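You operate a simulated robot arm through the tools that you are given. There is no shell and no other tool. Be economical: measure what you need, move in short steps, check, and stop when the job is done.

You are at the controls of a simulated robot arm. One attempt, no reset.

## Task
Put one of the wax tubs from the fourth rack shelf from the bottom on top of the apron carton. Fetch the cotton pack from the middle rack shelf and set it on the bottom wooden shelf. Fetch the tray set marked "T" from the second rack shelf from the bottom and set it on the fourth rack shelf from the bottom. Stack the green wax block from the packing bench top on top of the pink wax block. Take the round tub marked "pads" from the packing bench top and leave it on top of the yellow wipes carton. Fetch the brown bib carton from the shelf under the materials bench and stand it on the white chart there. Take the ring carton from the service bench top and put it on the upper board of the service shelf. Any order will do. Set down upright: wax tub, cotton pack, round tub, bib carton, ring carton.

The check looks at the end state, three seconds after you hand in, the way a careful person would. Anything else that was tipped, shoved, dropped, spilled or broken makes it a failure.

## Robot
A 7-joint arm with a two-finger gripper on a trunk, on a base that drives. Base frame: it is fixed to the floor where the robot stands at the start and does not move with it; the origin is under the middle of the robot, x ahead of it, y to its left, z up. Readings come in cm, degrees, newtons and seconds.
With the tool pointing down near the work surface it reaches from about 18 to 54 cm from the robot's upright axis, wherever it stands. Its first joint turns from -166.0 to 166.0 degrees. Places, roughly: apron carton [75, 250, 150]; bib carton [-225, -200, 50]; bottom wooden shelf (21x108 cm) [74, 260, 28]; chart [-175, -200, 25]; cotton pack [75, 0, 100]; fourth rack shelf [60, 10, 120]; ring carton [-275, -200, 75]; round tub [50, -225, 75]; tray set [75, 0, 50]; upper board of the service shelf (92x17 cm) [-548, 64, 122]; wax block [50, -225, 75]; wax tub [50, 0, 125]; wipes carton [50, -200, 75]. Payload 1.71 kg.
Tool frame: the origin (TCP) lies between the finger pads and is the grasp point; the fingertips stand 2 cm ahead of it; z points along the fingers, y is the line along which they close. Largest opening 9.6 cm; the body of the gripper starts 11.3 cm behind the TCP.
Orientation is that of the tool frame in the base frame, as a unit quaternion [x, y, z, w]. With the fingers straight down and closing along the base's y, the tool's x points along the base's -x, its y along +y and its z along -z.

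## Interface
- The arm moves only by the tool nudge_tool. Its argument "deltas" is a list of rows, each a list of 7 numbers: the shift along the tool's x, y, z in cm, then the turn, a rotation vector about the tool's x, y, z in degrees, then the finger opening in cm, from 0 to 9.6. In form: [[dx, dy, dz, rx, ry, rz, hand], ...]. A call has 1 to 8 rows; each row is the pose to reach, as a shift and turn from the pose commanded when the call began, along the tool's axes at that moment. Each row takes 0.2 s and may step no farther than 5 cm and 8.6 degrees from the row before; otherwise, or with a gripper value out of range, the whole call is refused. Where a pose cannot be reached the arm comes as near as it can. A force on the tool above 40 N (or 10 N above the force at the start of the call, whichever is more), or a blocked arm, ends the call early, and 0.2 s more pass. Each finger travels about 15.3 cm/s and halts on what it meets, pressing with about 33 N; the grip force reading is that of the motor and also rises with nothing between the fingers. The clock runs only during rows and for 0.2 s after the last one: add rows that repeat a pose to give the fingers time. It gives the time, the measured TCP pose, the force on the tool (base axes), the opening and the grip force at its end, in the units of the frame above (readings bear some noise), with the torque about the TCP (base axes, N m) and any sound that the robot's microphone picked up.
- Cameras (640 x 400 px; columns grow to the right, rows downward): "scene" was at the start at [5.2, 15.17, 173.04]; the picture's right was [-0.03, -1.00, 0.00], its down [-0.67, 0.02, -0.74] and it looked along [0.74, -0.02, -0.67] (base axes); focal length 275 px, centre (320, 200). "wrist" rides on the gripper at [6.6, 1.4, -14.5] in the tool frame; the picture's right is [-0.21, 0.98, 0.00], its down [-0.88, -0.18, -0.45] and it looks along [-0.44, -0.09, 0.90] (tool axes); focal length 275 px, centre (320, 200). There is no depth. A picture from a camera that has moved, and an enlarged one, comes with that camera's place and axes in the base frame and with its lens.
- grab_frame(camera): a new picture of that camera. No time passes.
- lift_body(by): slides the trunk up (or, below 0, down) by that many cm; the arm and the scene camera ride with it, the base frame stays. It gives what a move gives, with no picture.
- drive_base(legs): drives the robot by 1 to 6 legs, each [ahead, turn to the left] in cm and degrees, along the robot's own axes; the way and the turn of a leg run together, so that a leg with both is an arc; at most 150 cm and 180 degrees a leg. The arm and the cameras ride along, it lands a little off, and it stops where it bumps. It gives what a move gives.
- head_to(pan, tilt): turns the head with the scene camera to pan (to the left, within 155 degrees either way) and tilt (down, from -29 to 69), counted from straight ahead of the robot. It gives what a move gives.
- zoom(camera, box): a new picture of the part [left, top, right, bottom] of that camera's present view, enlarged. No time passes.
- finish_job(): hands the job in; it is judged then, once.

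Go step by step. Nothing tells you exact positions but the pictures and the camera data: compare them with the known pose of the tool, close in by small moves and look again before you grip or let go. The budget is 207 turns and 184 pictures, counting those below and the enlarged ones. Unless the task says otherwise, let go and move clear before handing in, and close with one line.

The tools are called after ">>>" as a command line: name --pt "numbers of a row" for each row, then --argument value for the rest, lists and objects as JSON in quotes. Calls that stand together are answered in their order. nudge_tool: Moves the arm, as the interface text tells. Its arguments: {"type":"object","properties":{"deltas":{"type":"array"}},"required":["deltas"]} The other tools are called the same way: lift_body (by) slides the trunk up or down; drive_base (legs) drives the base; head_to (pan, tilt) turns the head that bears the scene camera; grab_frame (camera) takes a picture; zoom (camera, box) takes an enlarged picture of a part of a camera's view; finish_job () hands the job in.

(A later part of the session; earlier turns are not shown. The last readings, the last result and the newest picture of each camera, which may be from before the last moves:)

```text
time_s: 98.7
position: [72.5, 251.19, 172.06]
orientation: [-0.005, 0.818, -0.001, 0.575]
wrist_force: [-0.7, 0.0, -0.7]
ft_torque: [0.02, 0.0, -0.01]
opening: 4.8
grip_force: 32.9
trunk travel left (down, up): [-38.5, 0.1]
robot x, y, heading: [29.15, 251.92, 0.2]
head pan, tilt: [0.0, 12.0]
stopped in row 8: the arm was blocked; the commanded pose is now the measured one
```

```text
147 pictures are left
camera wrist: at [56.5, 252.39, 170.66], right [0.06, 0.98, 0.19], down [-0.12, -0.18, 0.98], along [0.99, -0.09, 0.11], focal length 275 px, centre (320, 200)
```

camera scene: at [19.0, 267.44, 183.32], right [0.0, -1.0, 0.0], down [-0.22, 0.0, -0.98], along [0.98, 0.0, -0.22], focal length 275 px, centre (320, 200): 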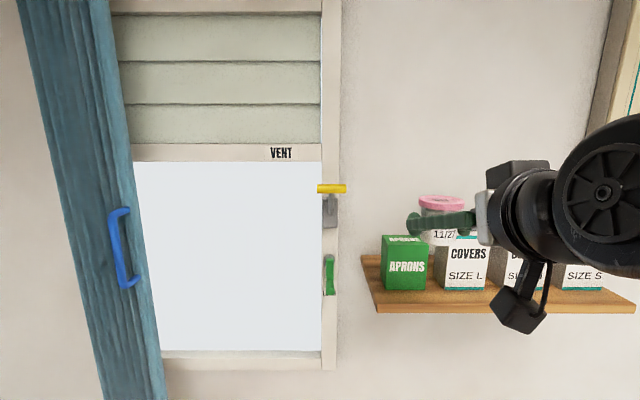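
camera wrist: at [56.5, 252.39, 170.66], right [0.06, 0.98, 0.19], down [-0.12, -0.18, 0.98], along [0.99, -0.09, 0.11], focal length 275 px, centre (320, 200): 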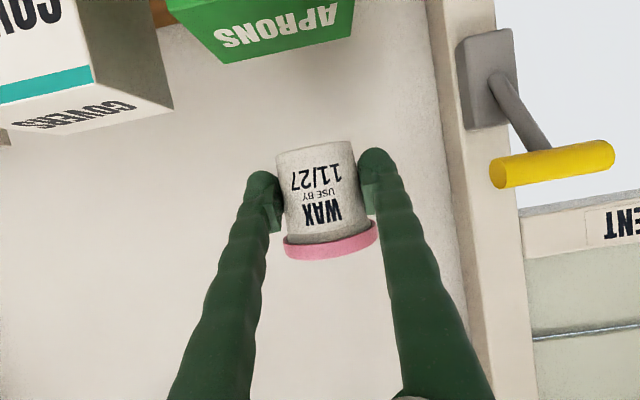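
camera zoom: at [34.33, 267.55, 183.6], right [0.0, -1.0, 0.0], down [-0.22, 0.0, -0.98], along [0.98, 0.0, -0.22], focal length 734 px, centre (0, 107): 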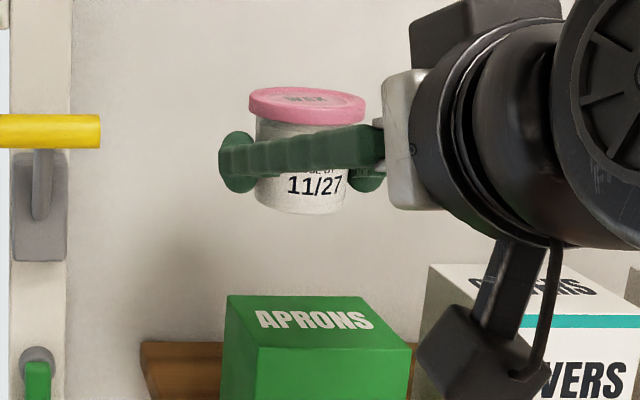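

The body is still rocking. I'll wait a bit more and read the pose again.

>>> nudge_tool --pt "0 0 0 0 0 0 3" --pt "0 0 0 0 0 0 3" --pt "0 0 0 0 0 0 3" --pt "0 0 0 0 0 0 3" --pt "0 0 0 0 0 0 3" --pt "0 0 0 0 0 0 3" --pt "0 0 0 0 0 0 3" --pt "0 0 0 0 0 0 3"

>>> nudge_tool --pt "0 0 0 0 0 0 3" --pt "0 0 0 0 0 0 3" --pt "0 0 0 0 0 0 3" --pt "0 0 0 0 0 0 3"

>>> zoom --camera "scene" --box '[320, 160, 560, 310]'

```text
time_s: 100.5
position: [71.49, 251.07, 172.19]
orientation: [-0.004, 0.817, -0.001, 0.577]
wrist_force: [0.7, -1.1, -0.4]
ft_torque: [0.01, 0.07, 0.01]
opening: 4.79
grip_force: 33.6
trunk travel left (down, up): [-38.5, 0.1]
robot x, y, heading: [29.15, 252.06, 0.2]
head pan, tilt: [0.0, 12.0]
```

```text
time_s: 101.5
position: [71.39, 251.16, 172.27]
orientation: [-0.005, 0.816, -0.001, 0.577]
wrist_force: [1.3, 0.8, 0.5]
ft_torque: [-0.05, 0.12, 0.0]
opening: 4.84
grip_force: 33.1
trunk travel left (down, up): [-38.5, 0.1]
robot x, y, heading: [28.84, 252.24, 0.1]
head pan, tilt: [0.0, 12.0]
```

```text
2.67 times, centred on (440, 235) of scene
camera zoom: at [32.32, 267.54, 183.66], right [0.0, -1.0, 0.0], down [-0.21, 0.0, -0.98], along [0.98, 0.0, -0.21], focal length 734 px, centre (0, 107)
```

zoom: 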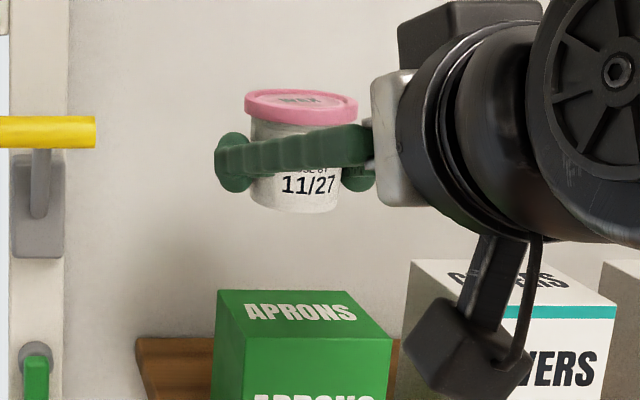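

Settled at x 71.4. The best estimate of the carton centre is x ≈ 70.8. I'll lower with the arm only (no sway), slightly back, and look.

>>> nudge_tool --pt "1.0 0 0.14 0 0 0 3" --pt "2.0 0 0.28 0 0 0 3" --pt "3.0 0 0.42 0 0 0 3" --pt "3.7 0 0.52 0 0 0 3" --pt "3.7 0 0.52 0 0 0 3"

>>> zoom --camera "scene" --box '[320, 160, 560, 310]'

>>> grab_frame --camera "wrist"

```text
time_s: 102.7
position: [74.26, 251.19, 167.64]
orientation: [-0.004, 0.823, 0.0, 0.568]
wrist_force: [1.2, -0.8, -0.9]
ft_torque: [0.02, -0.05, -0.01]
opening: 4.82
grip_force: 33.3
trunk travel left (down, up): [-38.5, 0.1]
robot x, y, heading: [29.12, 252.24, 0.3]
head pan, tilt: [0.0, 12.0]
```

```text
2.67 times, centred on (440, 235) of scene
camera zoom: at [36.0, 267.55, 183.55], right [0.0, -1.0, 0.0], down [-0.23, 0.0, -0.97], along [0.97, 0.0, -0.23], focal length 734 px, centre (0, 107)
```

zoom: 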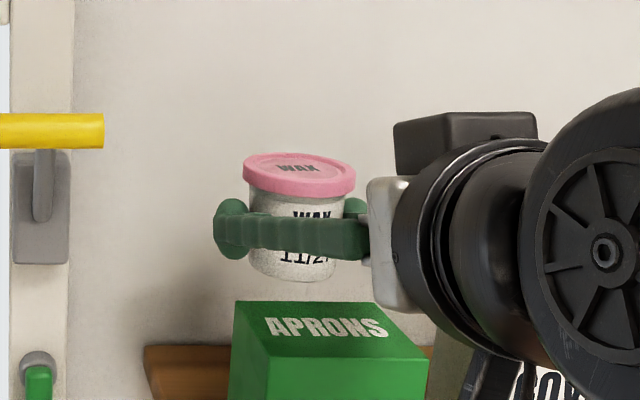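

```text
144 pictures are left
camera wrist: at [58.2, 252.38, 166.52], right [0.07, 0.98, 0.19], down [-0.1, -0.18, 0.98], along [0.99, -0.09, 0.09], focal length 275 px, centre (320, 200)
```

wrist: 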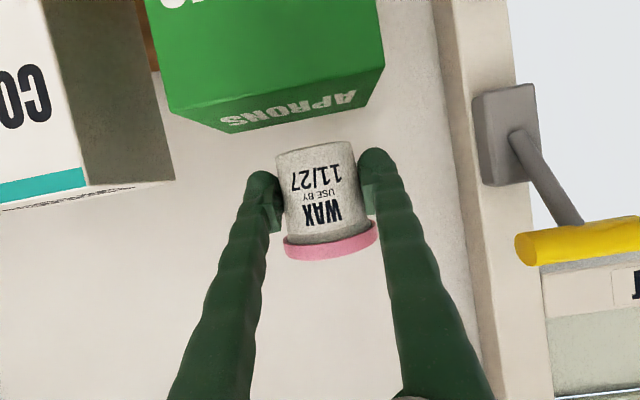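

Every move rocks the body, so I'll let it settle again before the final lowering. The carton's centre is now at about (71,251), top ≈ 163.1.

>>> nudge_tool --pt "0 0 0 0 0 0 3" --pt "0 0 0 0 0 0 3" --pt "0 0 0 0 0 0 3" --pt "0 0 0 0 0 0 3" --pt "0 0 0 0 0 0 3" --pt "0 0 0 0 0 0 3" --pt "0 0 0 0 0 0 3" --pt "0 0 0 0 0 0 3"

>>> nudge_tool --pt "0 0 0 0 0 0 3" --pt "0 0 0 0 0 0 3" --pt "0 0 0 0 0 0 3" --pt "0 0 0 0 0 0 3" --pt "0 0 0 0 0 0 3" --pt "0 0 0 0 0 0 3" --pt "0 0 0 0 0 0 3" --pt "0 0 0 0 0 0 3"

>>> grab_frame --camera "wrist"

```text
time_s: 104.5
position: [72.89, 251.11, 167.94]
orientation: [-0.003, 0.821, -0.002, 0.571]
wrist_force: [-1.1, -0.3, -1.4]
ft_torque: [-0.01, -0.04, -0.03]
opening: 4.81
grip_force: 32.9
trunk travel left (down, up): [-38.5, 0.1]
robot x, y, heading: [28.71, 252.07, 0.0]
head pan, tilt: [0.0, 12.0]
```

```text
time_s: 106.2
position: [73.11, 251.08, 167.93]
orientation: [-0.004, 0.821, -0.001, 0.571]
wrist_force: [-0.8, 0.0, -0.5]
ft_torque: [-0.01, -0.03, 0.0]
opening: 4.8
grip_force: 33.0
trunk travel left (down, up): [-38.5, 0.1]
robot x, y, heading: [29.09, 252.2, 0.3]
head pan, tilt: [0.0, 12.0]
```

```text
143 pictures are left
camera wrist: at [57.09, 252.38, 166.74], right [0.07, 0.98, 0.19], down [-0.11, -0.18, 0.98], along [0.99, -0.09, 0.1], focal length 275 px, centre (320, 200)
```

wrist: 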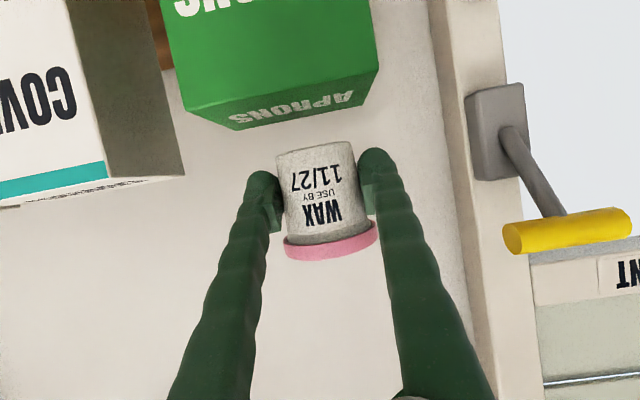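

Steady now at (73.1, 251.1, 167.9). I'll shift back 2.3 cm and down 1 cm, with waiting rows.

>>> nudge_tool --pt "0.4 0 -1.2 0 0 0 3" --pt "1.74 0 -1.81 0 0 0 3" --pt "1.74 0 -1.81 0 0 0 3" --pt "1.74 0 -1.81 0 0 0 3" --pt "1.74 0 -1.81 0 0 0 3" --pt "1.74 0 -1.81 0 0 0 3" --pt "1.74 0 -1.81 0 0 0 3" --pt "1.74 0 -1.81 0 0 0 3"

>>> nudge_tool --pt "0 0 0 0 0 0 3" --pt "0 0 0 0 0 0 3" --pt "0 0 0 0 0 0 3" --pt "0 0 0 0 0 0 3" --pt "0 0 0 0 0 0 3" --pt "0 0 0 0 0 0 3"

>>> grab_frame --camera "wrist"

>>> zoom --camera "scene" --box '[320, 160, 560, 310]'

```text
time_s: 108.0
position: [70.56, 251.25, 166.7]
orientation: [-0.004, 0.822, -0.002, 0.57]
wrist_force: [-1.0, -0.8, -1.0]
ft_torque: [0.01, -0.04, -0.03]
opening: 4.79
grip_force: 33.0
trunk travel left (down, up): [-38.5, 0.1]
robot x, y, heading: [29.06, 252.21, 0.1]
head pan, tilt: [0.0, 12.0]
```

```text
time_s: 109.5
position: [69.15, 251.26, 167.28]
orientation: [-0.004, 0.818, -0.001, 0.575]
wrist_force: [-1.2, -0.5, -0.1]
ft_torque: [-0.01, 0.03, 0.0]
opening: 4.81
grip_force: 33.1
trunk travel left (down, up): [-38.5, 0.1]
robot x, y, heading: [28.86, 252.16, 0.2]
head pan, tilt: [0.0, 12.0]
```

```text
142 pictures are left
camera wrist: at [53.16, 252.37, 165.81], right [0.06, 0.98, 0.19], down [-0.12, -0.18, 0.98], along [0.99, -0.09, 0.11], focal length 275 px, centre (320, 200)
```

wrist: 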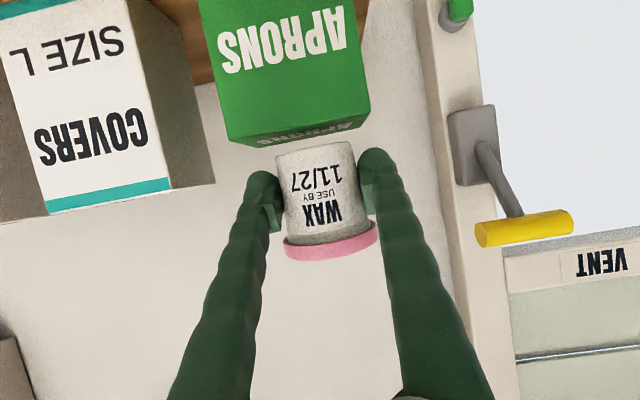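

```text
2.67 times, centred on (440, 235) of scene
camera zoom: at [31.36, 267.53, 183.67], right [0.0, -1.0, 0.0], down [-0.2, 0.0, -0.98], along [0.98, 0.0, -0.2], focal length 734 px, centre (0, 107)
```

zoom: 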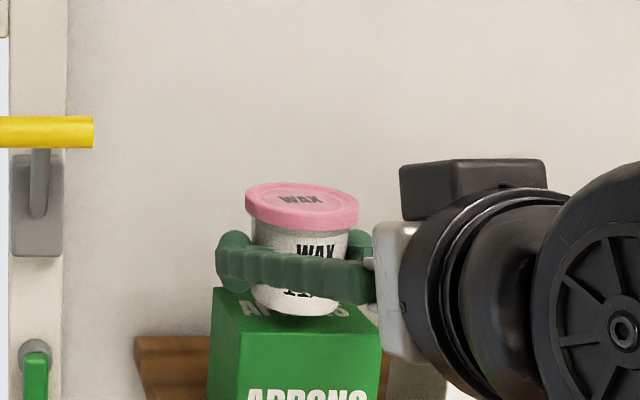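

The tub is now centred over the carton just above contact. I'll lower slowly and watch the force.

>>> nudge_tool --pt "0.2 0 0.0 0 0 0 3" --pt "0.4 0 0.05 0 0 0 3" --pt "0.6 0 0.1 0 0 0 3" --pt "0.6 0 0.1 0 0 0 3" --pt "0.6 0 0.1 0 0 0 3" --pt "0.6 0 0.1 0 0 0 3"

>>> nudge_tool --pt "0 0 0 0 0 0 3" --pt "0 0 0 0 0 0 3" --pt "0 0 0 0 0 0 3" --pt "0 0 0 0 0 0 3" --pt "0 0 0 0 0 0 3" --pt "0 0 0 0 0 0 3"

>>> zoom --camera "scene" --box '[360, 200, 480, 275]'

>>> zoom --camera "wrist" --box '[180, 0, 420, 150]'

```text
time_s: 110.8
position: [69.36, 251.19, 166.72]
orientation: [-0.004, 0.819, -0.001, 0.574]
wrist_force: [0.0, 0.2, -1.1]
ft_torque: [0.04, -0.02, 0.03]
opening: 4.79
grip_force: 32.3
trunk travel left (down, up): [-38.5, 0.1]
robot x, y, heading: [29.12, 252.08, 0.2]
head pan, tilt: [0.0, 12.0]
```

```text
time_s: 112.2
position: [68.97, 251.2, 166.72]
orientation: [-0.004, 0.818, -0.001, 0.575]
wrist_force: [-0.6, -0.3, -1.4]
ft_torque: [0.01, 0.0, 0.01]
opening: 4.82
grip_force: 32.5
trunk travel left (down, up): [-38.5, 0.1]
robot x, y, heading: [28.78, 252.55, 0.1]
head pan, tilt: [0.0, 12.0]
```

```text
5.33 times, centred on (420, 238) of scene
camera zoom: at [28.89, 267.52, 183.7], right [0.0, -1.0, 0.0], down [-0.19, 0.0, -0.98], along [0.98, 0.0, -0.19], focal length 1469 px, centre (-213, 0)
```

zoom: 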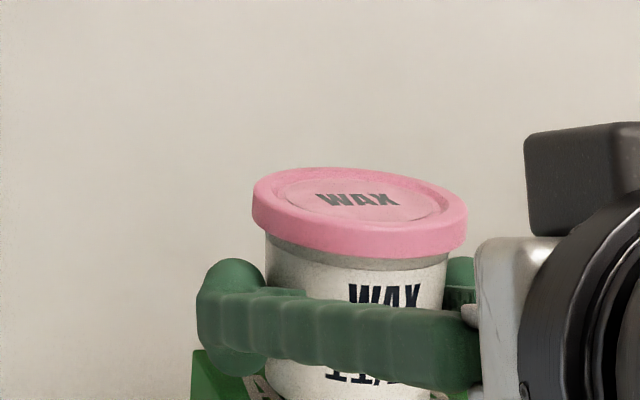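

```text
2.67 times, centred on (300, 75) of wrist
camera zoom: at [53.04, 252.31, 165.25], right [0.07, 0.98, 0.19], down [-0.12, -0.18, 0.98], along [0.99, -0.09, 0.11], focal length 734 px, centre (373, 533)
```

zoom: 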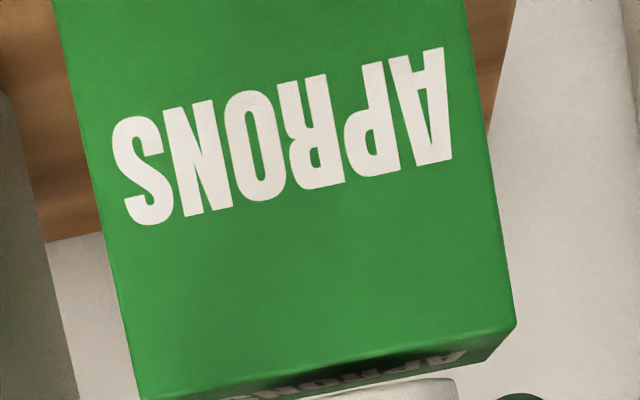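

Carton top at z ≈ 163.2, tub bottom about 0.5 cm above it. I'll lower a little more.

>>> nudge_tool --pt "0.2 0 0.1 0 0 0 3" --pt "0.4 0 0.2 0 0 0 3" --pt "0.6 0 0.3 0 0 0 3" --pt "0.6 0 0.3 0 0 0 3" --pt "0.6 0 0.3 0 0 0 3" --pt "0.6 0 0.3 0 0 0 3" --pt "0.6 0 0.3 0 0 0 3"

>>> grab_frame --camera "scene"

>>> zoom --camera "wrist" --box '[200, 80, 440, 230]'

```text
time_s: 113.8
position: [69.51, 251.09, 166.16]
orientation: [-0.005, 0.818, -0.001, 0.575]
wrist_force: [0.2, 1.0, 12.4]
ft_torque: [0.08, -0.37, 0.01]
opening: 4.8
grip_force: 33.0
trunk travel left (down, up): [-38.5, 0.1]
robot x, y, heading: [28.76, 252.28, 0.0]
head pan, tilt: [0.0, 12.0]
```

```text
138 pictures are left
camera scene: at [29.07, 267.53, 183.7], right [0.0, -1.0, 0.0], down [-0.19, 0.0, -0.98], along [0.98, 0.0, -0.19], focal length 275 px, centre (320, 200)
```

scene: 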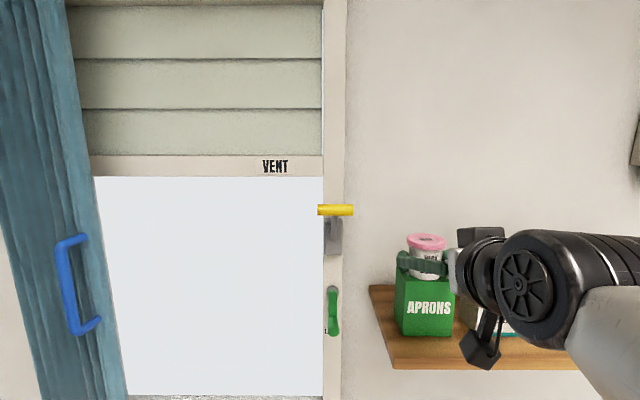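

```text
2.67 times, centred on (320, 155) of wrist
camera zoom: at [53.52, 252.3, 164.7], right [0.06, 0.98, 0.19], down [-0.12, -0.18, 0.98], along [0.99, -0.09, 0.11], focal length 734 px, centre (320, 320)
```

zoom: 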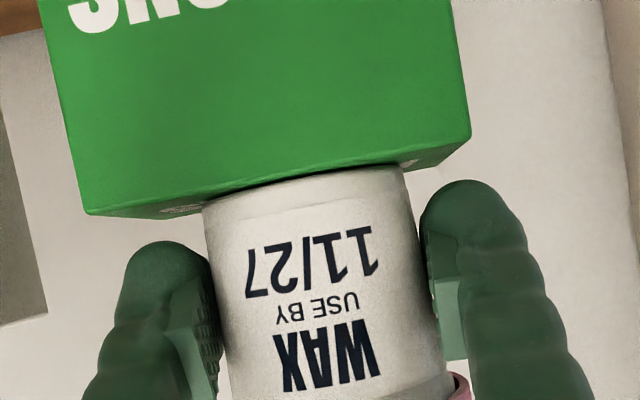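

Contact is made (12 N). I'll check the tub's place on the carton with one zoom before releasing.

>>> zoom --camera "scene" --box '[376, 220, 496, 295]'

```text
5.33 times, centred on (436, 258) of scene
camera zoom: at [29.07, 267.53, 183.7], right [0.0, -1.0, 0.0], down [-0.19, 0.0, -0.98], along [0.98, 0.0, -0.19], focal length 1469 px, centre (-299, -107)
```

zoom: 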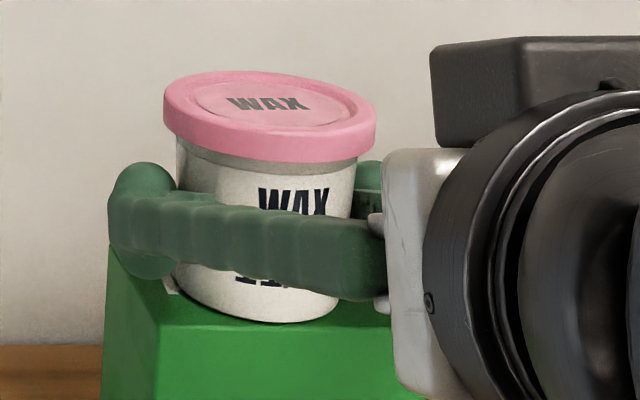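

The tub sits nearly centred on the carton top. I'll ease the pressure, open, and withdraw straight back.

>>> nudge_tool --pt "-0.25 0 -0.1 0 0 0 3" --pt "-0.25 0 -0.1 0 0 0 5.2" --pt "-0.25 0 -0.1 0 0 0 5.8" --pt "-0.25 0 -0.1 0 0 0 6.5" --pt "-0.25 0 -0.1 0 0 0 7.2" --pt "-0.25 0 -0.1 0 0 0 7.2"

>>> zoom --camera "scene" --box '[340, 190, 500, 290]'

```text
time_s: 115.2
position: [69.5, 251.03, 166.18]
orientation: [-0.004, 0.819, -0.001, 0.573]
wrist_force: [0.5, -0.4, 0.2]
ft_torque: [-0.02, 0.02, 0.01]
opening: 7.19
grip_force: 0.0
trunk travel left (down, up): [-38.5, 0.1]
robot x, y, heading: [29.13, 251.98, 0.1]
head pan, tilt: [0.0, 12.0]
```

```text
4.00 times, centred on (420, 240) of scene
camera zoom: at [29.17, 267.52, 183.69], right [0.0, -1.0, 0.0], down [-0.19, 0.0, -0.98], along [0.98, 0.0, -0.19], focal length 1102 px, centre (-80, 40)
```

zoom: 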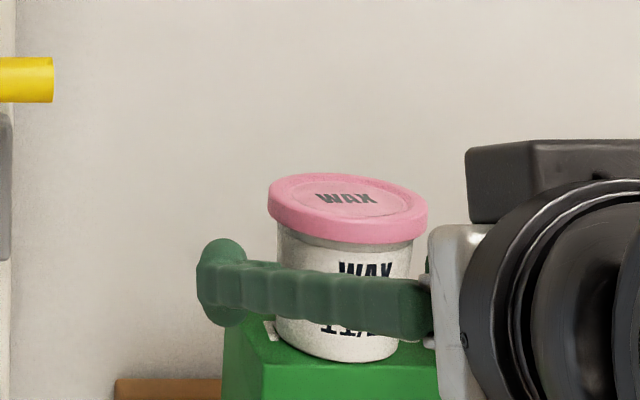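

Released and standing. Withdrawing straight back.

>>> nudge_tool --pt "0.4 0 -1.3 0 0 0 7.2" --pt "0.85 0 -2.6 0 0 0 7.2" --pt "1.3 0 -3.9 0 0 0 7.2" --pt "1.75 0 -5.3 0 0 0 7.2" --pt "2.3 0 -7 0 0 0 7.2" --pt "2.9 0 -9 0 0 0 7.2" --pt "3.6 0 -11 0 0 0 7.2" --pt "3.6 0 -11 0 0 0 7.2"

>>> drive_base --legs '[[-60, 0]]'

>>> grab_frame --camera "scene"

>>> lift_body --by -32

>>> head_to --pan 0 --tilt 50

>>> grab_frame --camera "scene"

```text
time_s: 117.0
position: [58.02, 250.99, 166.54]
orientation: [-0.003, 0.819, -0.002, 0.574]
wrist_force: [0.0, -0.6, -0.3]
ft_torque: [-0.01, 0.01, 0.0]
opening: 7.22
grip_force: 0.1
trunk travel left (down, up): [-38.5, 0.1]
robot x, y, heading: [29.18, 252.03, 0.3]
head pan, tilt: [0.0, 12.0]
```

```text
time_s: 120.6
position: [-0.74, 250.82, 166.52]
orientation: [-0.004, 0.819, -0.001, 0.574]
wrist_force: [0.5, 0.0, 0.9]
ft_torque: [0.02, 0.02, -0.01]
opening: 7.16
grip_force: 0.0
trunk travel left (down, up): [-38.5, 0.1]
robot x, y, heading: [-29.78, 252.01, -0.1]
head pan, tilt: [0.0, 12.0]
```

```text
134 pictures are left
camera scene: at [-29.45, 267.26, 183.69], right [0.0, -1.0, 0.0], down [-0.19, 0.0, -0.98], along [0.98, 0.0, -0.19], focal length 275 px, centre (320, 200)
```

scene: 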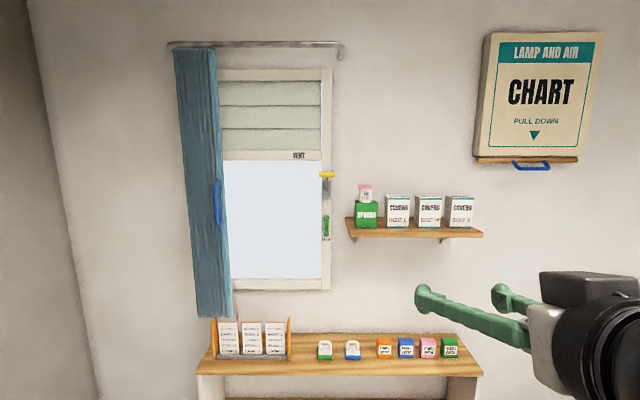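

```text
time_s: 123.8
position: [1.92, 250.86, 133.94]
orientation: [-0.005, 0.824, -0.001, 0.567]
wrist_force: [-1.4, -0.3, -0.5]
ft_torque: [-0.01, -0.01, -0.02]
opening: 7.19
grip_force: 0.0
trunk travel left (down, up): [-6.5, 32.1]
robot x, y, heading: [-29.72, 251.49, 0.1]
head pan, tilt: [0.0, 12.0]
```

```text
time_s: 124.8
position: [1.93, 250.79, 133.98]
orientation: [-0.005, 0.824, -0.001, 0.567]
wrist_force: [0.2, -0.3, 0.2]
ft_torque: [0.02, 0.0, 0.03]
opening: 7.21
grip_force: 0.0
trunk travel left (down, up): [-6.5, 32.1]
robot x, y, heading: [-29.48, 251.68, 0.5]
head pan, tilt: [0.0, 50.0]
```

```text
133 pictures are left
camera scene: at [-30.45, 267.25, 145.8], right [0.0, -1.0, 0.0], down [-0.75, 0.0, -0.66], along [0.66, 0.0, -0.75], focal length 275 px, centre (320, 200)
```

scene: 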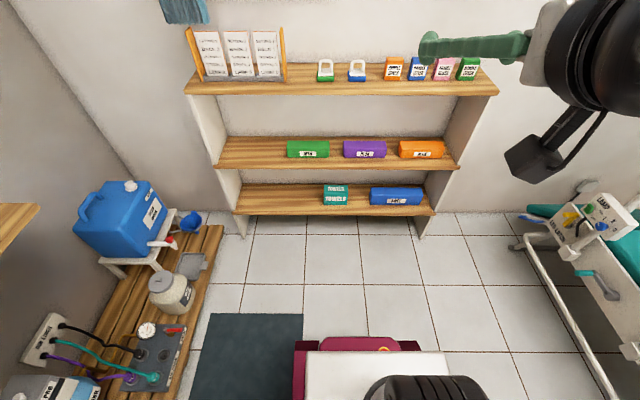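

The wax tub stands on the aprons carton. The bottom wooden shelf has free room at its left (around y 275–305), to be used for the cotton pack. Now back to the rack.

>>> drive_base --legs '[[-103, 0], [0, -90.5], [150, 0], [95, 0], [0, 90]]'

```text
time_s: 152.4
position: [-94.61, 0.27, 133.94]
orientation: [-0.019, 0.823, 0.009, 0.567]
wrist_force: [0.3, -0.2, -0.5]
ft_torque: [0.0, 0.0, 0.01]
opening: 7.23
grip_force: 0.1
trunk travel left (down, up): [-6.5, 32.1]
robot x, y, heading: [-126.3, 0.42, 2.3]
head pan, tilt: [0.0, 50.0]
```

At (-126,0). For reaching over the masks the wrist camera must be above the hand, so I'll roll the tool 180° about its axis here in free space.

>>> nudge_tool --pt "0 0 0 0 0 7.5 7" --pt "0 0 0 0 0 15 7" --pt "0 0 0 0 0 22.5 7" --pt "0 0 0 0 0 30 7" --pt "0 0 0 0 0 37.5 7" --pt "0 0 0 0 0 45 7" --pt "0 0 0 0 0 52.5 7" --pt "0 0 0 0 0 60 7"

>>> nudge_tool --pt "0 0 0 0 0 7.5 7" --pt "0 0 0 0 0 15 7" --pt "0 0 0 0 0 22.5 7" --pt "0 0 0 0 0 30 7" --pt "0 0 0 0 0 37.5 7" --pt "0 0 0 0 0 45 7" --pt "0 0 0 0 0 52.5 7" --pt "0 0 0 0 0 60 7"

>>> nudge_tool --pt "0 0 0 0 0 7.5 7" --pt "0 0 0 0 0 15 7" --pt "0 0 0 0 0 22.5 7" --pt "0 0 0 0 0 30 7" --pt "0 0 0 0 0 37.5 7" --pt "0 0 0 0 0 45 7" --pt "0 0 0 0 0 52.5 7" --pt "0 0 0 0 0 60 7"

```text
time_s: 154.2
position: [-92.4, 0.13, 133.34]
orientation: [0.398, 0.726, 0.289, 0.481]
wrist_force: [-0.2, -0.1, 0.3]
ft_torque: [0.02, 0.0, 0.01]
opening: 7.0
grip_force: 0.0
trunk travel left (down, up): [-6.5, 32.1]
robot x, y, heading: [-126.23, -0.03, 2.4]
head pan, tilt: [0.0, 50.0]
```

```text
time_s: 156.0
position: [-97.06, -3.62, 135.23]
orientation: [0.709, 0.386, 0.521, 0.277]
wrist_force: [0.3, 0.4, 0.7]
ft_torque: [0.01, 0.01, -0.02]
opening: 6.98
grip_force: 0.0
trunk travel left (down, up): [-6.5, 32.1]
robot x, y, heading: [-125.88, 0.45, 2.4]
head pan, tilt: [0.0, 50.0]
stopped in row 8: the arm was blocked; the commanded pose is now the measured one
```

```text
time_s: 157.2
position: [-101.38, -9.33, 138.16]
orientation: [0.761, 0.097, 0.629, 0.126]
wrist_force: [-0.5, 0.0, 0.2]
ft_torque: [0.01, 0.01, 0.01]
opening: 6.98
grip_force: 0.1
trunk travel left (down, up): [-6.5, 32.1]
robot x, y, heading: [-126.14, 0.29, 2.1]
head pan, tilt: [0.0, 50.0]
stopped in row 5: the arm was blocked; the commanded pose is now the measured one
```

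The roll got most of the way but the arm was cramped near the body. I'll finish it while reaching forward and down.

>>> nudge_tool --pt "-1.6 -1.6 2.83 1.17 -3.17 2.83 7" --pt "-3.2 -3.2 5.67 2.33 -6.33 5.67 7" --pt "-4.8 -4.8 8.5 3.5 -9.5 8.5 7" --pt "-6.4 -6.4 11.33 4.67 -12.67 11.33 7" --pt "-8 -8 14.17 5.83 -15.83 14.17 7" --pt "-9.6 -9.6 17 7 -19 17 7" --pt "-9.6 -9.6 17 7 -19 17 7" --pt "-9.6 -9.6 17 7 -19 17 7"

>>> grab_frame --camera "wrist"

```text
time_s: 157.8
position: [-100.81, -14.62, 134.84]
orientation: [0.771, -0.027, 0.631, 0.087]
wrist_force: [0.5, -0.5, -1.0]
ft_torque: [0.03, 0.0, 0.03]
opening: 7.01
grip_force: 0.1
trunk travel left (down, up): [-6.5, 32.1]
robot x, y, heading: [-125.92, 0.13, 2.4]
head pan, tilt: [0.0, 50.0]
stopped in row 3: the arm was blocked; the commanded pose is now the measured one
```

```text
132 pictures are left
camera wrist: at [-113.78, -13.18, 144.01], right [-0.19, -0.98, -0.1], down [-0.58, 0.2, -0.79], along [0.79, -0.09, -0.6], focal length 275 px, centre (320, 200)
```

wrist: 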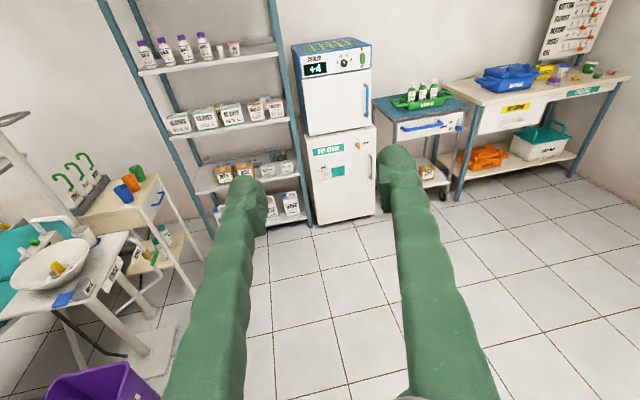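

The arm is stuck near a limit. I'll try a pure translation forward and left without turning.

>>> nudge_tool --pt "0.7 -2 2.6 0 0 0 7" --pt "1.4 -4 5.2 0 0 0 7" --pt "2.1 -6 7.8 0 0 0 7" --pt "2.8 -8 10.4 0 0 0 7" --pt "3.6 -10.1 13.2 0 0 0 7" --pt "3.6 -10.1 13.2 0 0 0 7"

>>> head_to --pan -30 --tilt 35

>>> grab_frame --camera "scene"

```text
time_s: 158.5
position: [-100.77, -18.17, 137.77]
orientation: [0.721, -0.116, 0.675, 0.101]
wrist_force: [-0.1, -0.7, -0.2]
ft_torque: [0.0, 0.03, 0.01]
opening: 6.98
grip_force: 0.0
trunk travel left (down, up): [-6.5, 32.1]
robot x, y, heading: [-126.16, 0.38, 2.3]
head pan, tilt: [0.0, 50.0]
stopped in row 3: the arm was blocked; the commanded pose is now the measured one
```

```text
time_s: 159.5
position: [-100.74, -18.33, 137.99]
orientation: [0.721, -0.115, 0.676, 0.101]
wrist_force: [0.3, 0.0, -0.4]
ft_torque: [0.01, 0.01, 0.01]
opening: 6.98
grip_force: 0.0
trunk travel left (down, up): [-6.5, 32.1]
robot x, y, heading: [-126.14, -0.04, 2.6]
head pan, tilt: [-30.0, 35.0]
```

```text
131 pictures are left
camera scene: at [-127.71, 19.83, 147.96], right [0.51, -0.86, 0.01], down [-0.48, -0.29, -0.83], along [0.71, 0.42, -0.56], focal length 275 px, centre (320, 200)
```

scene: 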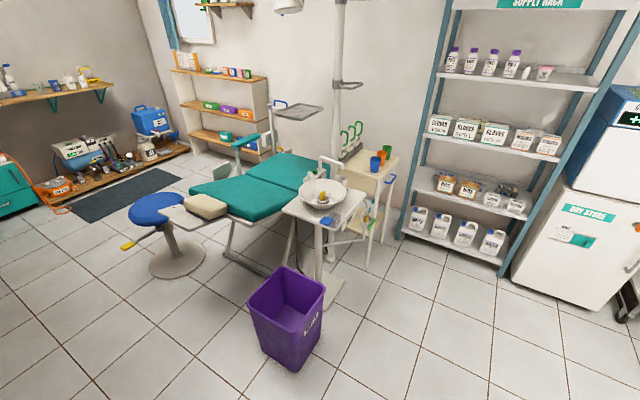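

The picture shows the head was pushed aside, so the elbow seems to be against it. I'll undo the roll the way it came.

>>> nudge_tool --pt "-0.5 -1 0.3 0 0 -8 7" --pt "-1 -3 0.6 0 0 -16 7" --pt "-1.5 -5.5 0.9 0 0 -24 7" --pt "-2 -8 1.2 0 0 -32 7" --pt "-2.5 -10.5 1.5 0 0 -40 7" --pt "-3 -13.5 1.9 0 0 -48 7" --pt "-3.5 -16.5 2.2 0 0 -56 7" --pt "-4.1 -19.5 2.5 0 0 -64 7"

>>> nudge_tool --pt "0 0 0 0 0 -8 7" --pt "0 0 0 0 0 -16 7" --pt "0 0 0 0 0 -24 7" --pt "0 0 0 0 0 -32 7" --pt "0 0 0 0 0 -40 7" --pt "0 0 0 0 0 -48 7" --pt "0 0 0 0 0 -56 7" --pt "0 0 0 0 0 -64 7"

>>> grab_frame --camera "scene"

```text
time_s: 160.6
position: [-100.25, -17.39, 136.14]
orientation: [0.717, 0.02, 0.629, 0.3]
wrist_force: [0.3, -0.5, 0.9]
ft_torque: [0.05, 0.03, 0.02]
opening: 7.02
grip_force: 0.0
trunk travel left (down, up): [-6.5, 32.1]
robot x, y, heading: [-125.78, -0.02, 2.4]
head pan, tilt: [-30.0, 35.0]
stopped in row 5: the arm was blocked; the commanded pose is now the measured one
```

```text
time_s: 162.4
position: [-99.17, -17.61, 135.51]
orientation: [0.604, 0.404, 0.366, 0.581]
wrist_force: [0.5, -1.1, 0.6]
ft_torque: [-0.03, -0.01, -0.01]
opening: 7.0
grip_force: 0.0
trunk travel left (down, up): [-6.5, 32.1]
robot x, y, heading: [-125.84, 0.11, 2.3]
head pan, tilt: [-30.0, 35.0]
```

```text
130 pictures are left
camera scene: at [-127.47, 11.24, 147.96], right [-0.46, -0.89, -0.01], down [-0.49, 0.27, -0.83], along [0.74, -0.38, -0.56], focal length 275 px, centre (320, 200)
```

scene: 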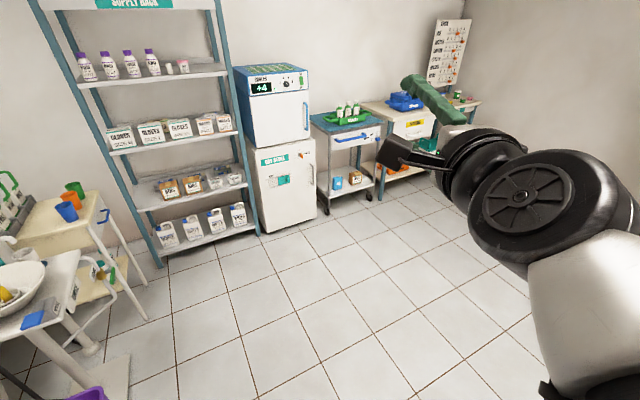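

The head is free again. I'll bring the tool back to its earlier forward pose with more reach, and then consider rolling the other way.

>>> nudge_tool --pt "1.9 -0.5 1.26 -0.5 2.65 -7.6 7" --pt "3.8 -1 2.5 -1 5.3 -15.2 7" --pt "5.7 -1.5 3.8 -1.5 7.95 -22.8 7" --pt "7.5 -2 5 -2 10.6 -30.4 7" --pt "9.4 -2.5 6.3 -2.5 13.25 -38 7" --pt "11.3 -3 7.5 -3 15.9 -45.6 7" --pt "13.2 -3.5 8.8 -3.5 18.55 -53.2 7" --pt "15 -4 10 -3.9 21.2 -60.8 7"

>>> grab_frame --camera "scene"

```text
time_s: 164.2
position: [-84.19, -8.11, 130.48]
orientation: [0.224, 0.736, 0.136, 0.624]
wrist_force: [-0.5, 0.3, 0.1]
ft_torque: [-0.03, -0.01, -0.01]
opening: 7.0
grip_force: 0.2
trunk travel left (down, up): [-6.5, 32.1]
robot x, y, heading: [-125.96, 0.5, 2.1]
head pan, tilt: [-30.0, 35.0]
```

```text
129 pictures are left
camera scene: at [-127.3, 11.24, 147.96], right [-0.46, -0.89, -0.01], down [-0.5, 0.27, -0.83], along [0.73, -0.38, -0.56], focal length 275 px, centre (320, 200)
```

scene: 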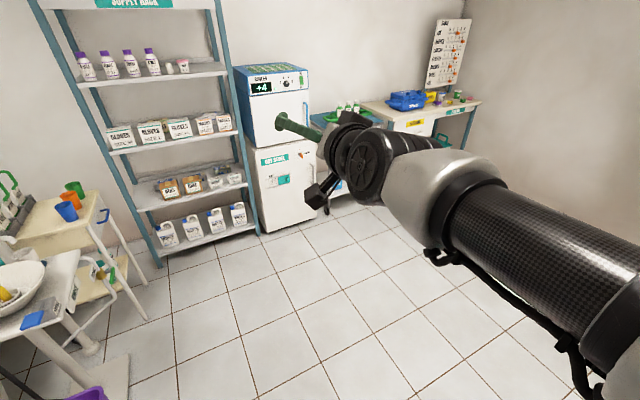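

Arm is back in a free pose. Now rolling the other way.

>>> nudge_tool --pt "0 0 0 0 0 -8.5 7" --pt "0 0 0 0 0 -17 7" --pt "0 0 0 0 0 -25.5 7" --pt "0 0 0 0 0 -34 7" --pt "0 0 0 0 0 -42.5 7" --pt "0 0 0 0 0 -51 7" --pt "0 0 0 0 0 -59.5 7" --pt "0 0 0 0 0 -68 7"

>>> nudge_tool --pt "0 0 0 0 0 -8.5 7" --pt "0 0 0 0 0 -17 7" --pt "0 0 0 0 0 -25.5 7" --pt "0 0 0 0 0 -34 7" --pt "0 0 0 0 0 -42.5 7" --pt "0 0 0 0 0 -51 7" --pt "0 0 0 0 0 -59.5 7" --pt "0 0 0 0 0 -68 7"

>>> grab_frame --camera "scene"

```text
time_s: 166.0
position: [-84.25, -7.94, 130.76]
orientation: [-0.225, 0.734, -0.237, 0.594]
wrist_force: [0.3, -0.6, -0.3]
ft_torque: [-0.02, 0.01, -0.05]
opening: 7.01
grip_force: 0.0
trunk travel left (down, up): [-6.5, 32.1]
robot x, y, heading: [-125.9, 0.23, 1.9]
head pan, tilt: [-30.0, 35.0]
```

```text
time_s: 167.8
position: [-84.44, -8.07, 130.71]
orientation: [0.598, -0.483, 0.529, -0.36]
wrist_force: [-0.2, 0.1, 0.1]
ft_torque: [0.02, 0.02, -0.04]
opening: 7.0
grip_force: 0.1
trunk travel left (down, up): [-6.5, 32.1]
robot x, y, heading: [-126.26, 0.34, 2.4]
head pan, tilt: [-30.0, 35.0]
```

```text
128 pictures are left
camera scene: at [-127.46, 11.24, 147.96], right [-0.46, -0.89, -0.01], down [-0.49, 0.27, -0.83], along [0.74, -0.38, -0.56], focal length 275 px, centre (320, 200)
```

scene: 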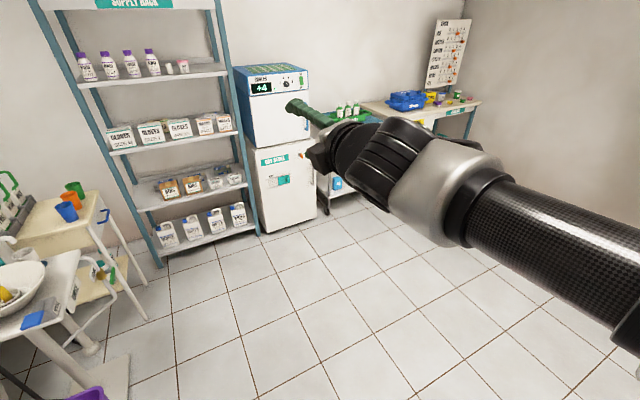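

This direction works. Finishing the roll and pitching the tool to about 35° below horizontal, camera on top.

>>> nudge_tool --pt "0 0 0 -0.6 -1.7 -8.3 7" --pt "0 0 0 -1.2 -3.4 -16.6 7" --pt "0 0 0 -1.8 -5.2 -24.9 7" --pt "0 0 0 -2.4 -6.9 -33.2 7" --pt "0 0 0 -3.0 -8.6 -41.5 7" --pt "0 0 0 -3.6 -10.3 -49.8 7" --pt "0 0 0 -4.3 -12.1 -58.1 7" --pt "0 0 0 -4.9 -13.9 -66.5 7"

>>> nudge_tool --pt "0 0 0 -0.25 -6 -3.8 7" --pt "0 0 0 -0.5 -11.5 -7.6 7" --pt "0 0 0 -0.5 -11.5 -7.6 7"

>>> drive_base --legs '[[0, -2.2], [78, 0]]'

>>> head_to --pan -5 --tilt 35

>>> grab_frame --camera "scene"

>>> grab_frame --camera "wrist"

```text
time_s: 169.6
position: [-84.28, -7.95, 130.8]
orientation: [0.835, -0.054, 0.546, -0.04]
wrist_force: [0.2, 0.4, -0.1]
ft_torque: [-0.01, 0.02, 0.01]
opening: 7.02
grip_force: 0.0
trunk travel left (down, up): [-6.5, 32.1]
robot x, y, heading: [-126.02, 0.6, 2.5]
head pan, tilt: [-30.0, 35.0]
```

```text
time_s: 170.4
position: [-84.09, -7.95, 130.75]
orientation: [0.887, 0.004, 0.461, -0.006]
wrist_force: [-0.2, 0.2, 0.3]
ft_torque: [0.01, 0.01, -0.01]
opening: 6.97
grip_force: 0.0
trunk travel left (down, up): [-6.5, 32.1]
robot x, y, heading: [-126.2, -0.05, 2.6]
head pan, tilt: [-30.0, 35.0]
```

```text
time_s: 175.3
position: [-5.64, -10.89, 130.63]
orientation: [0.887, -0.022, 0.461, 0.008]
wrist_force: [-0.1, -0.4, -0.5]
ft_torque: [-0.02, 0.02, 0.05]
opening: 6.98
grip_force: 0.0
trunk travel left (down, up): [-6.5, 32.1]
robot x, y, heading: [-47.56, 0.11, -0.9]
head pan, tilt: [-30.0, 35.0]
```

```text
time_s: 176.2
position: [-7.81, -10.77, 131.33]
orientation: [0.883, -0.021, 0.47, 0.007]
wrist_force: [-0.6, 0.2, 0.9]
ft_torque: [-0.02, 0.02, -0.03]
opening: 7.0
grip_force: 0.1
trunk travel left (down, up): [-6.5, 32.1]
robot x, y, heading: [-47.4, -0.39, -0.8]
head pan, tilt: [-5.0, 35.0]
```

```text
127 pictures are left
camera scene: at [-44.62, 14.44, 147.96], right [-0.1, -0.99, 0.0], down [-0.57, 0.06, -0.82], along [0.82, -0.08, -0.57], focal length 275 px, centre (320, 200)
```

scene: 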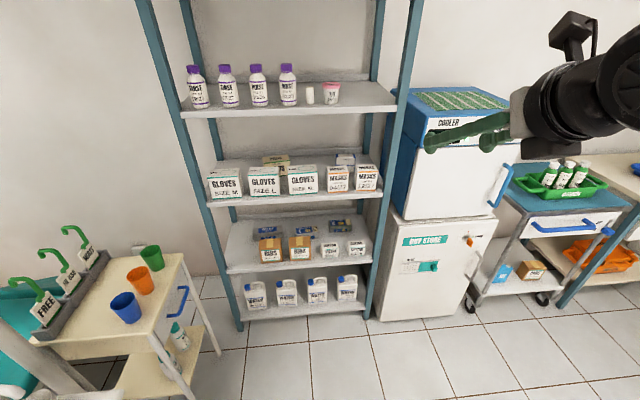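

```text
126 pictures are left
camera wrist: at [-16.31, -11.97, 144.8], right [-0.16, -0.97, -0.18], down [-0.85, 0.23, -0.47], along [0.5, 0.08, -0.86], focal length 275 px, centre (320, 200)
```

wrist: 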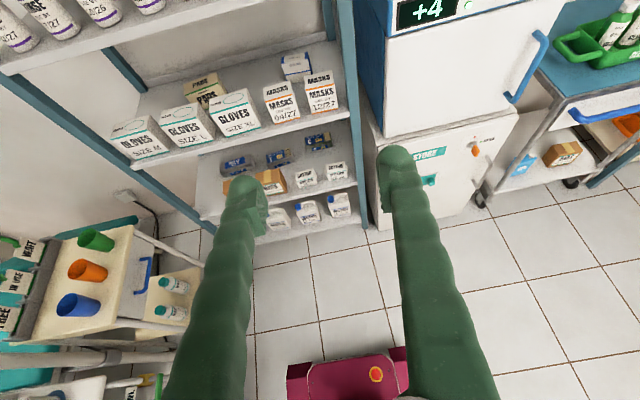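

The tool is now camera-up at 35° pitch. I'll lower the trunk and arm to z ≈ 100 and line up with the cotton pack at y ≈ -7.

>>> lift_body --by -6

>>> nudge_tool --pt "-3.3 -0.6 2.3 0 0 0 9.6" --pt "-6.6 -1.2 4.6 0 0 0 9.6" --pt "-9.9 -1.9 6.9 0 0 0 9.6" --pt "-13.2 -2.6 9.2 0 0 0 9.6" --pt "-16.5 -3.3 11.5 0 0 0 9.6" --pt "-19.7 -4 13.8 0 0 0 9.6"

>>> drive_base --legs '[[28, 1]]'

>>> nudge_tool --pt "0 0 0 0 0 0 9.6" --pt "0 0 0 0 0 0 9.6" --pt "0 0 0 0 0 0 9.6" --pt "0 0 0 0 0 0 9.6" --pt "0 0 0 0 0 0 9.6" --pt "0 0 0 0 0 0 9.6" --pt "0 0 0 0 0 0 9.6" --pt "0 0 0 0 0 0 9.6"

>>> grab_frame --camera "wrist"

>>> grab_frame --camera "scene"

```text
time_s: 177.2
position: [-7.72, -10.89, 125.5]
orientation: [0.883, -0.021, 0.469, 0.007]
wrist_force: [0.3, -0.7, 0.5]
ft_torque: [0.01, 0.01, -0.01]
opening: 7.0
grip_force: 0.1
trunk travel left (down, up): [-0.5, 38.1]
robot x, y, heading: [-47.25, 0.11, -1.0]
head pan, tilt: [-5.0, 35.0]
```

```text
time_s: 178.6
position: [-6.99, -6.68, 101.02]
orientation: [0.884, -0.022, 0.467, 0.006]
wrist_force: [0.2, -0.5, 0.2]
ft_torque: [0.01, 0.02, -0.01]
opening: 9.61
grip_force: 0.0
trunk travel left (down, up): [-0.5, 38.1]
robot x, y, heading: [-47.56, -0.44, -0.9]
head pan, tilt: [-5.0, 35.0]
```

```text
time_s: 180.7
position: [21.17, -6.55, 100.98]
orientation: [0.884, -0.017, 0.467, 0.005]
wrist_force: [0.3, 0.0, 0.6]
ft_torque: [-0.01, -0.02, -0.02]
opening: 9.61
grip_force: 0.0
trunk travel left (down, up): [-0.5, 38.1]
robot x, y, heading: [-19.4, -0.28, -0.3]
head pan, tilt: [-5.0, 35.0]
```

```text
time_s: 182.4
position: [19.49, -6.61, 101.73]
orientation: [0.881, -0.016, 0.473, 0.004]
wrist_force: [-0.5, -0.1, 0.9]
ft_torque: [0.0, 0.01, -0.01]
opening: 9.59
grip_force: 0.0
trunk travel left (down, up): [-0.5, 38.1]
robot x, y, heading: [-19.73, -0.72, -0.4]
head pan, tilt: [-5.0, 35.0]
```

```text
125 pictures are left
camera wrist: at [10.93, -7.86, 115.14], right [-0.15, -0.97, -0.18], down [-0.85, 0.22, -0.48], along [0.51, 0.08, -0.86], focal length 275 px, centre (320, 200)
```

wrist: 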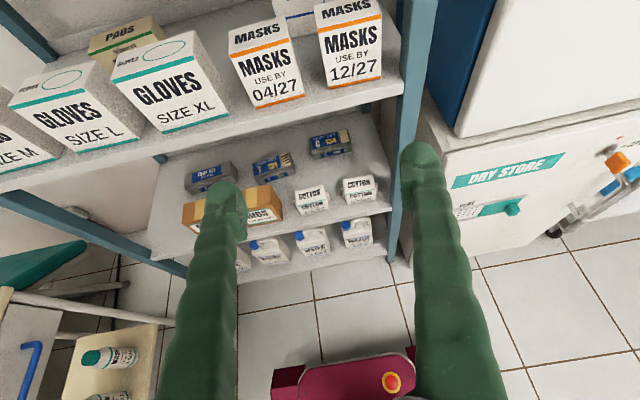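

```text
124 pictures are left
camera scene: at [-18.56, 14.22, 142.07], right [-0.09, -1.0, 0.0], down [-0.56, 0.05, -0.83], along [0.82, -0.07, -0.56], focal length 275 px, centre (320, 200)
```

scene: 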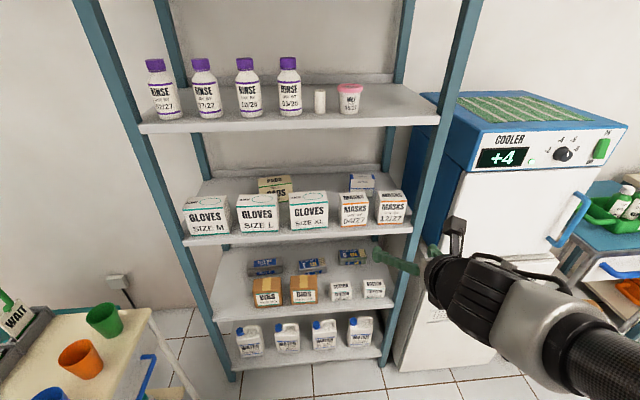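

The gap between the masks is at y ≈ -7.2, right in front of the pack. I'll drive 20 cm closer with the fingers above mask height and look.

>>> drive_base --legs '[[20, 0.4]]'

>>> nudge_tool --pt "0 0 0 0 0 0 9.6" --pt "0 0 0 0 0 0 9.6" --pt "0 0 0 0 0 0 9.6" --pt "0 0 0 0 0 0 9.6" --pt "0 0 0 0 0 0 9.6" --pt "0 0 0 0 0 0 9.6" --pt "0 0 0 0 0 0 9.6" --pt "0 0 0 0 0 0 9.6"

>>> grab_frame --camera "wrist"

>>> zoom --camera "scene" --box '[300, 130, 540, 280]'

```text
time_s: 184.1
position: [39.37, -6.4, 101.85]
orientation: [0.879, -0.015, 0.477, 0.003]
wrist_force: [1.6, -0.9, 1.1]
ft_torque: [0.0, 0.04, -0.01]
opening: 9.6
grip_force: 0.1
trunk travel left (down, up): [-0.5, 38.1]
robot x, y, heading: [0.91, -0.42, 0.1]
head pan, tilt: [-5.0, 35.0]
```

```text
time_s: 185.9
position: [39.57, -6.38, 101.94]
orientation: [0.88, -0.015, 0.475, 0.003]
wrist_force: [0.6, -0.2, 0.2]
ft_torque: [-0.01, 0.0, 0.03]
opening: 9.6
grip_force: 0.1
trunk travel left (down, up): [-0.5, 38.1]
robot x, y, heading: [0.91, -0.36, -0.1]
head pan, tilt: [-5.0, 35.0]
```

```text
123 pictures are left
camera wrist: at [30.79, -7.71, 115.15], right [-0.14, -0.97, -0.18], down [-0.85, 0.21, -0.49], along [0.51, 0.08, -0.85], focal length 275 px, centre (320, 200)
```

wrist: 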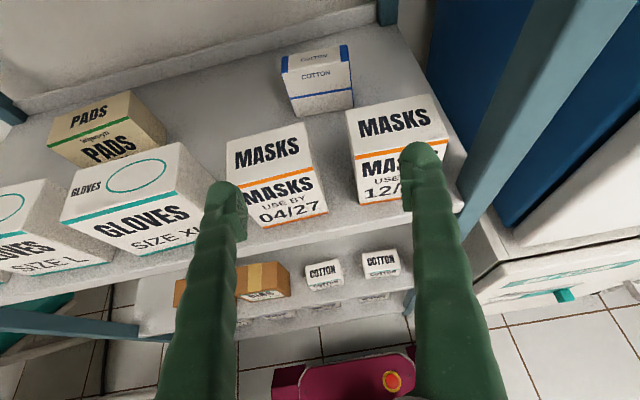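

```text
2.67 times, centred on (420, 205) of scene
camera zoom: at [2.44, 14.19, 142.06], right [-0.09, -1.0, 0.0], down [-0.57, 0.05, -0.82], along [0.82, -0.07, -0.57], focal length 734 px, centre (53, 187)
```

zoom: 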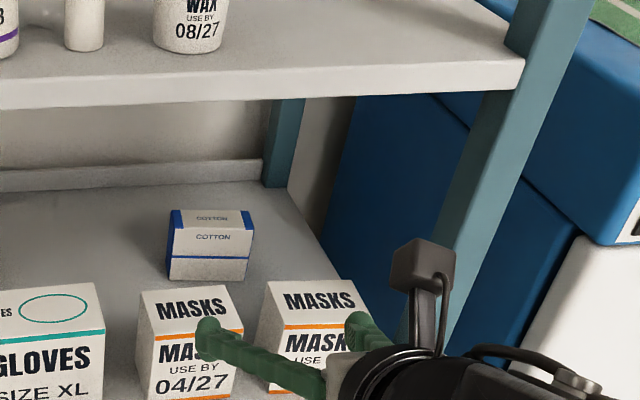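

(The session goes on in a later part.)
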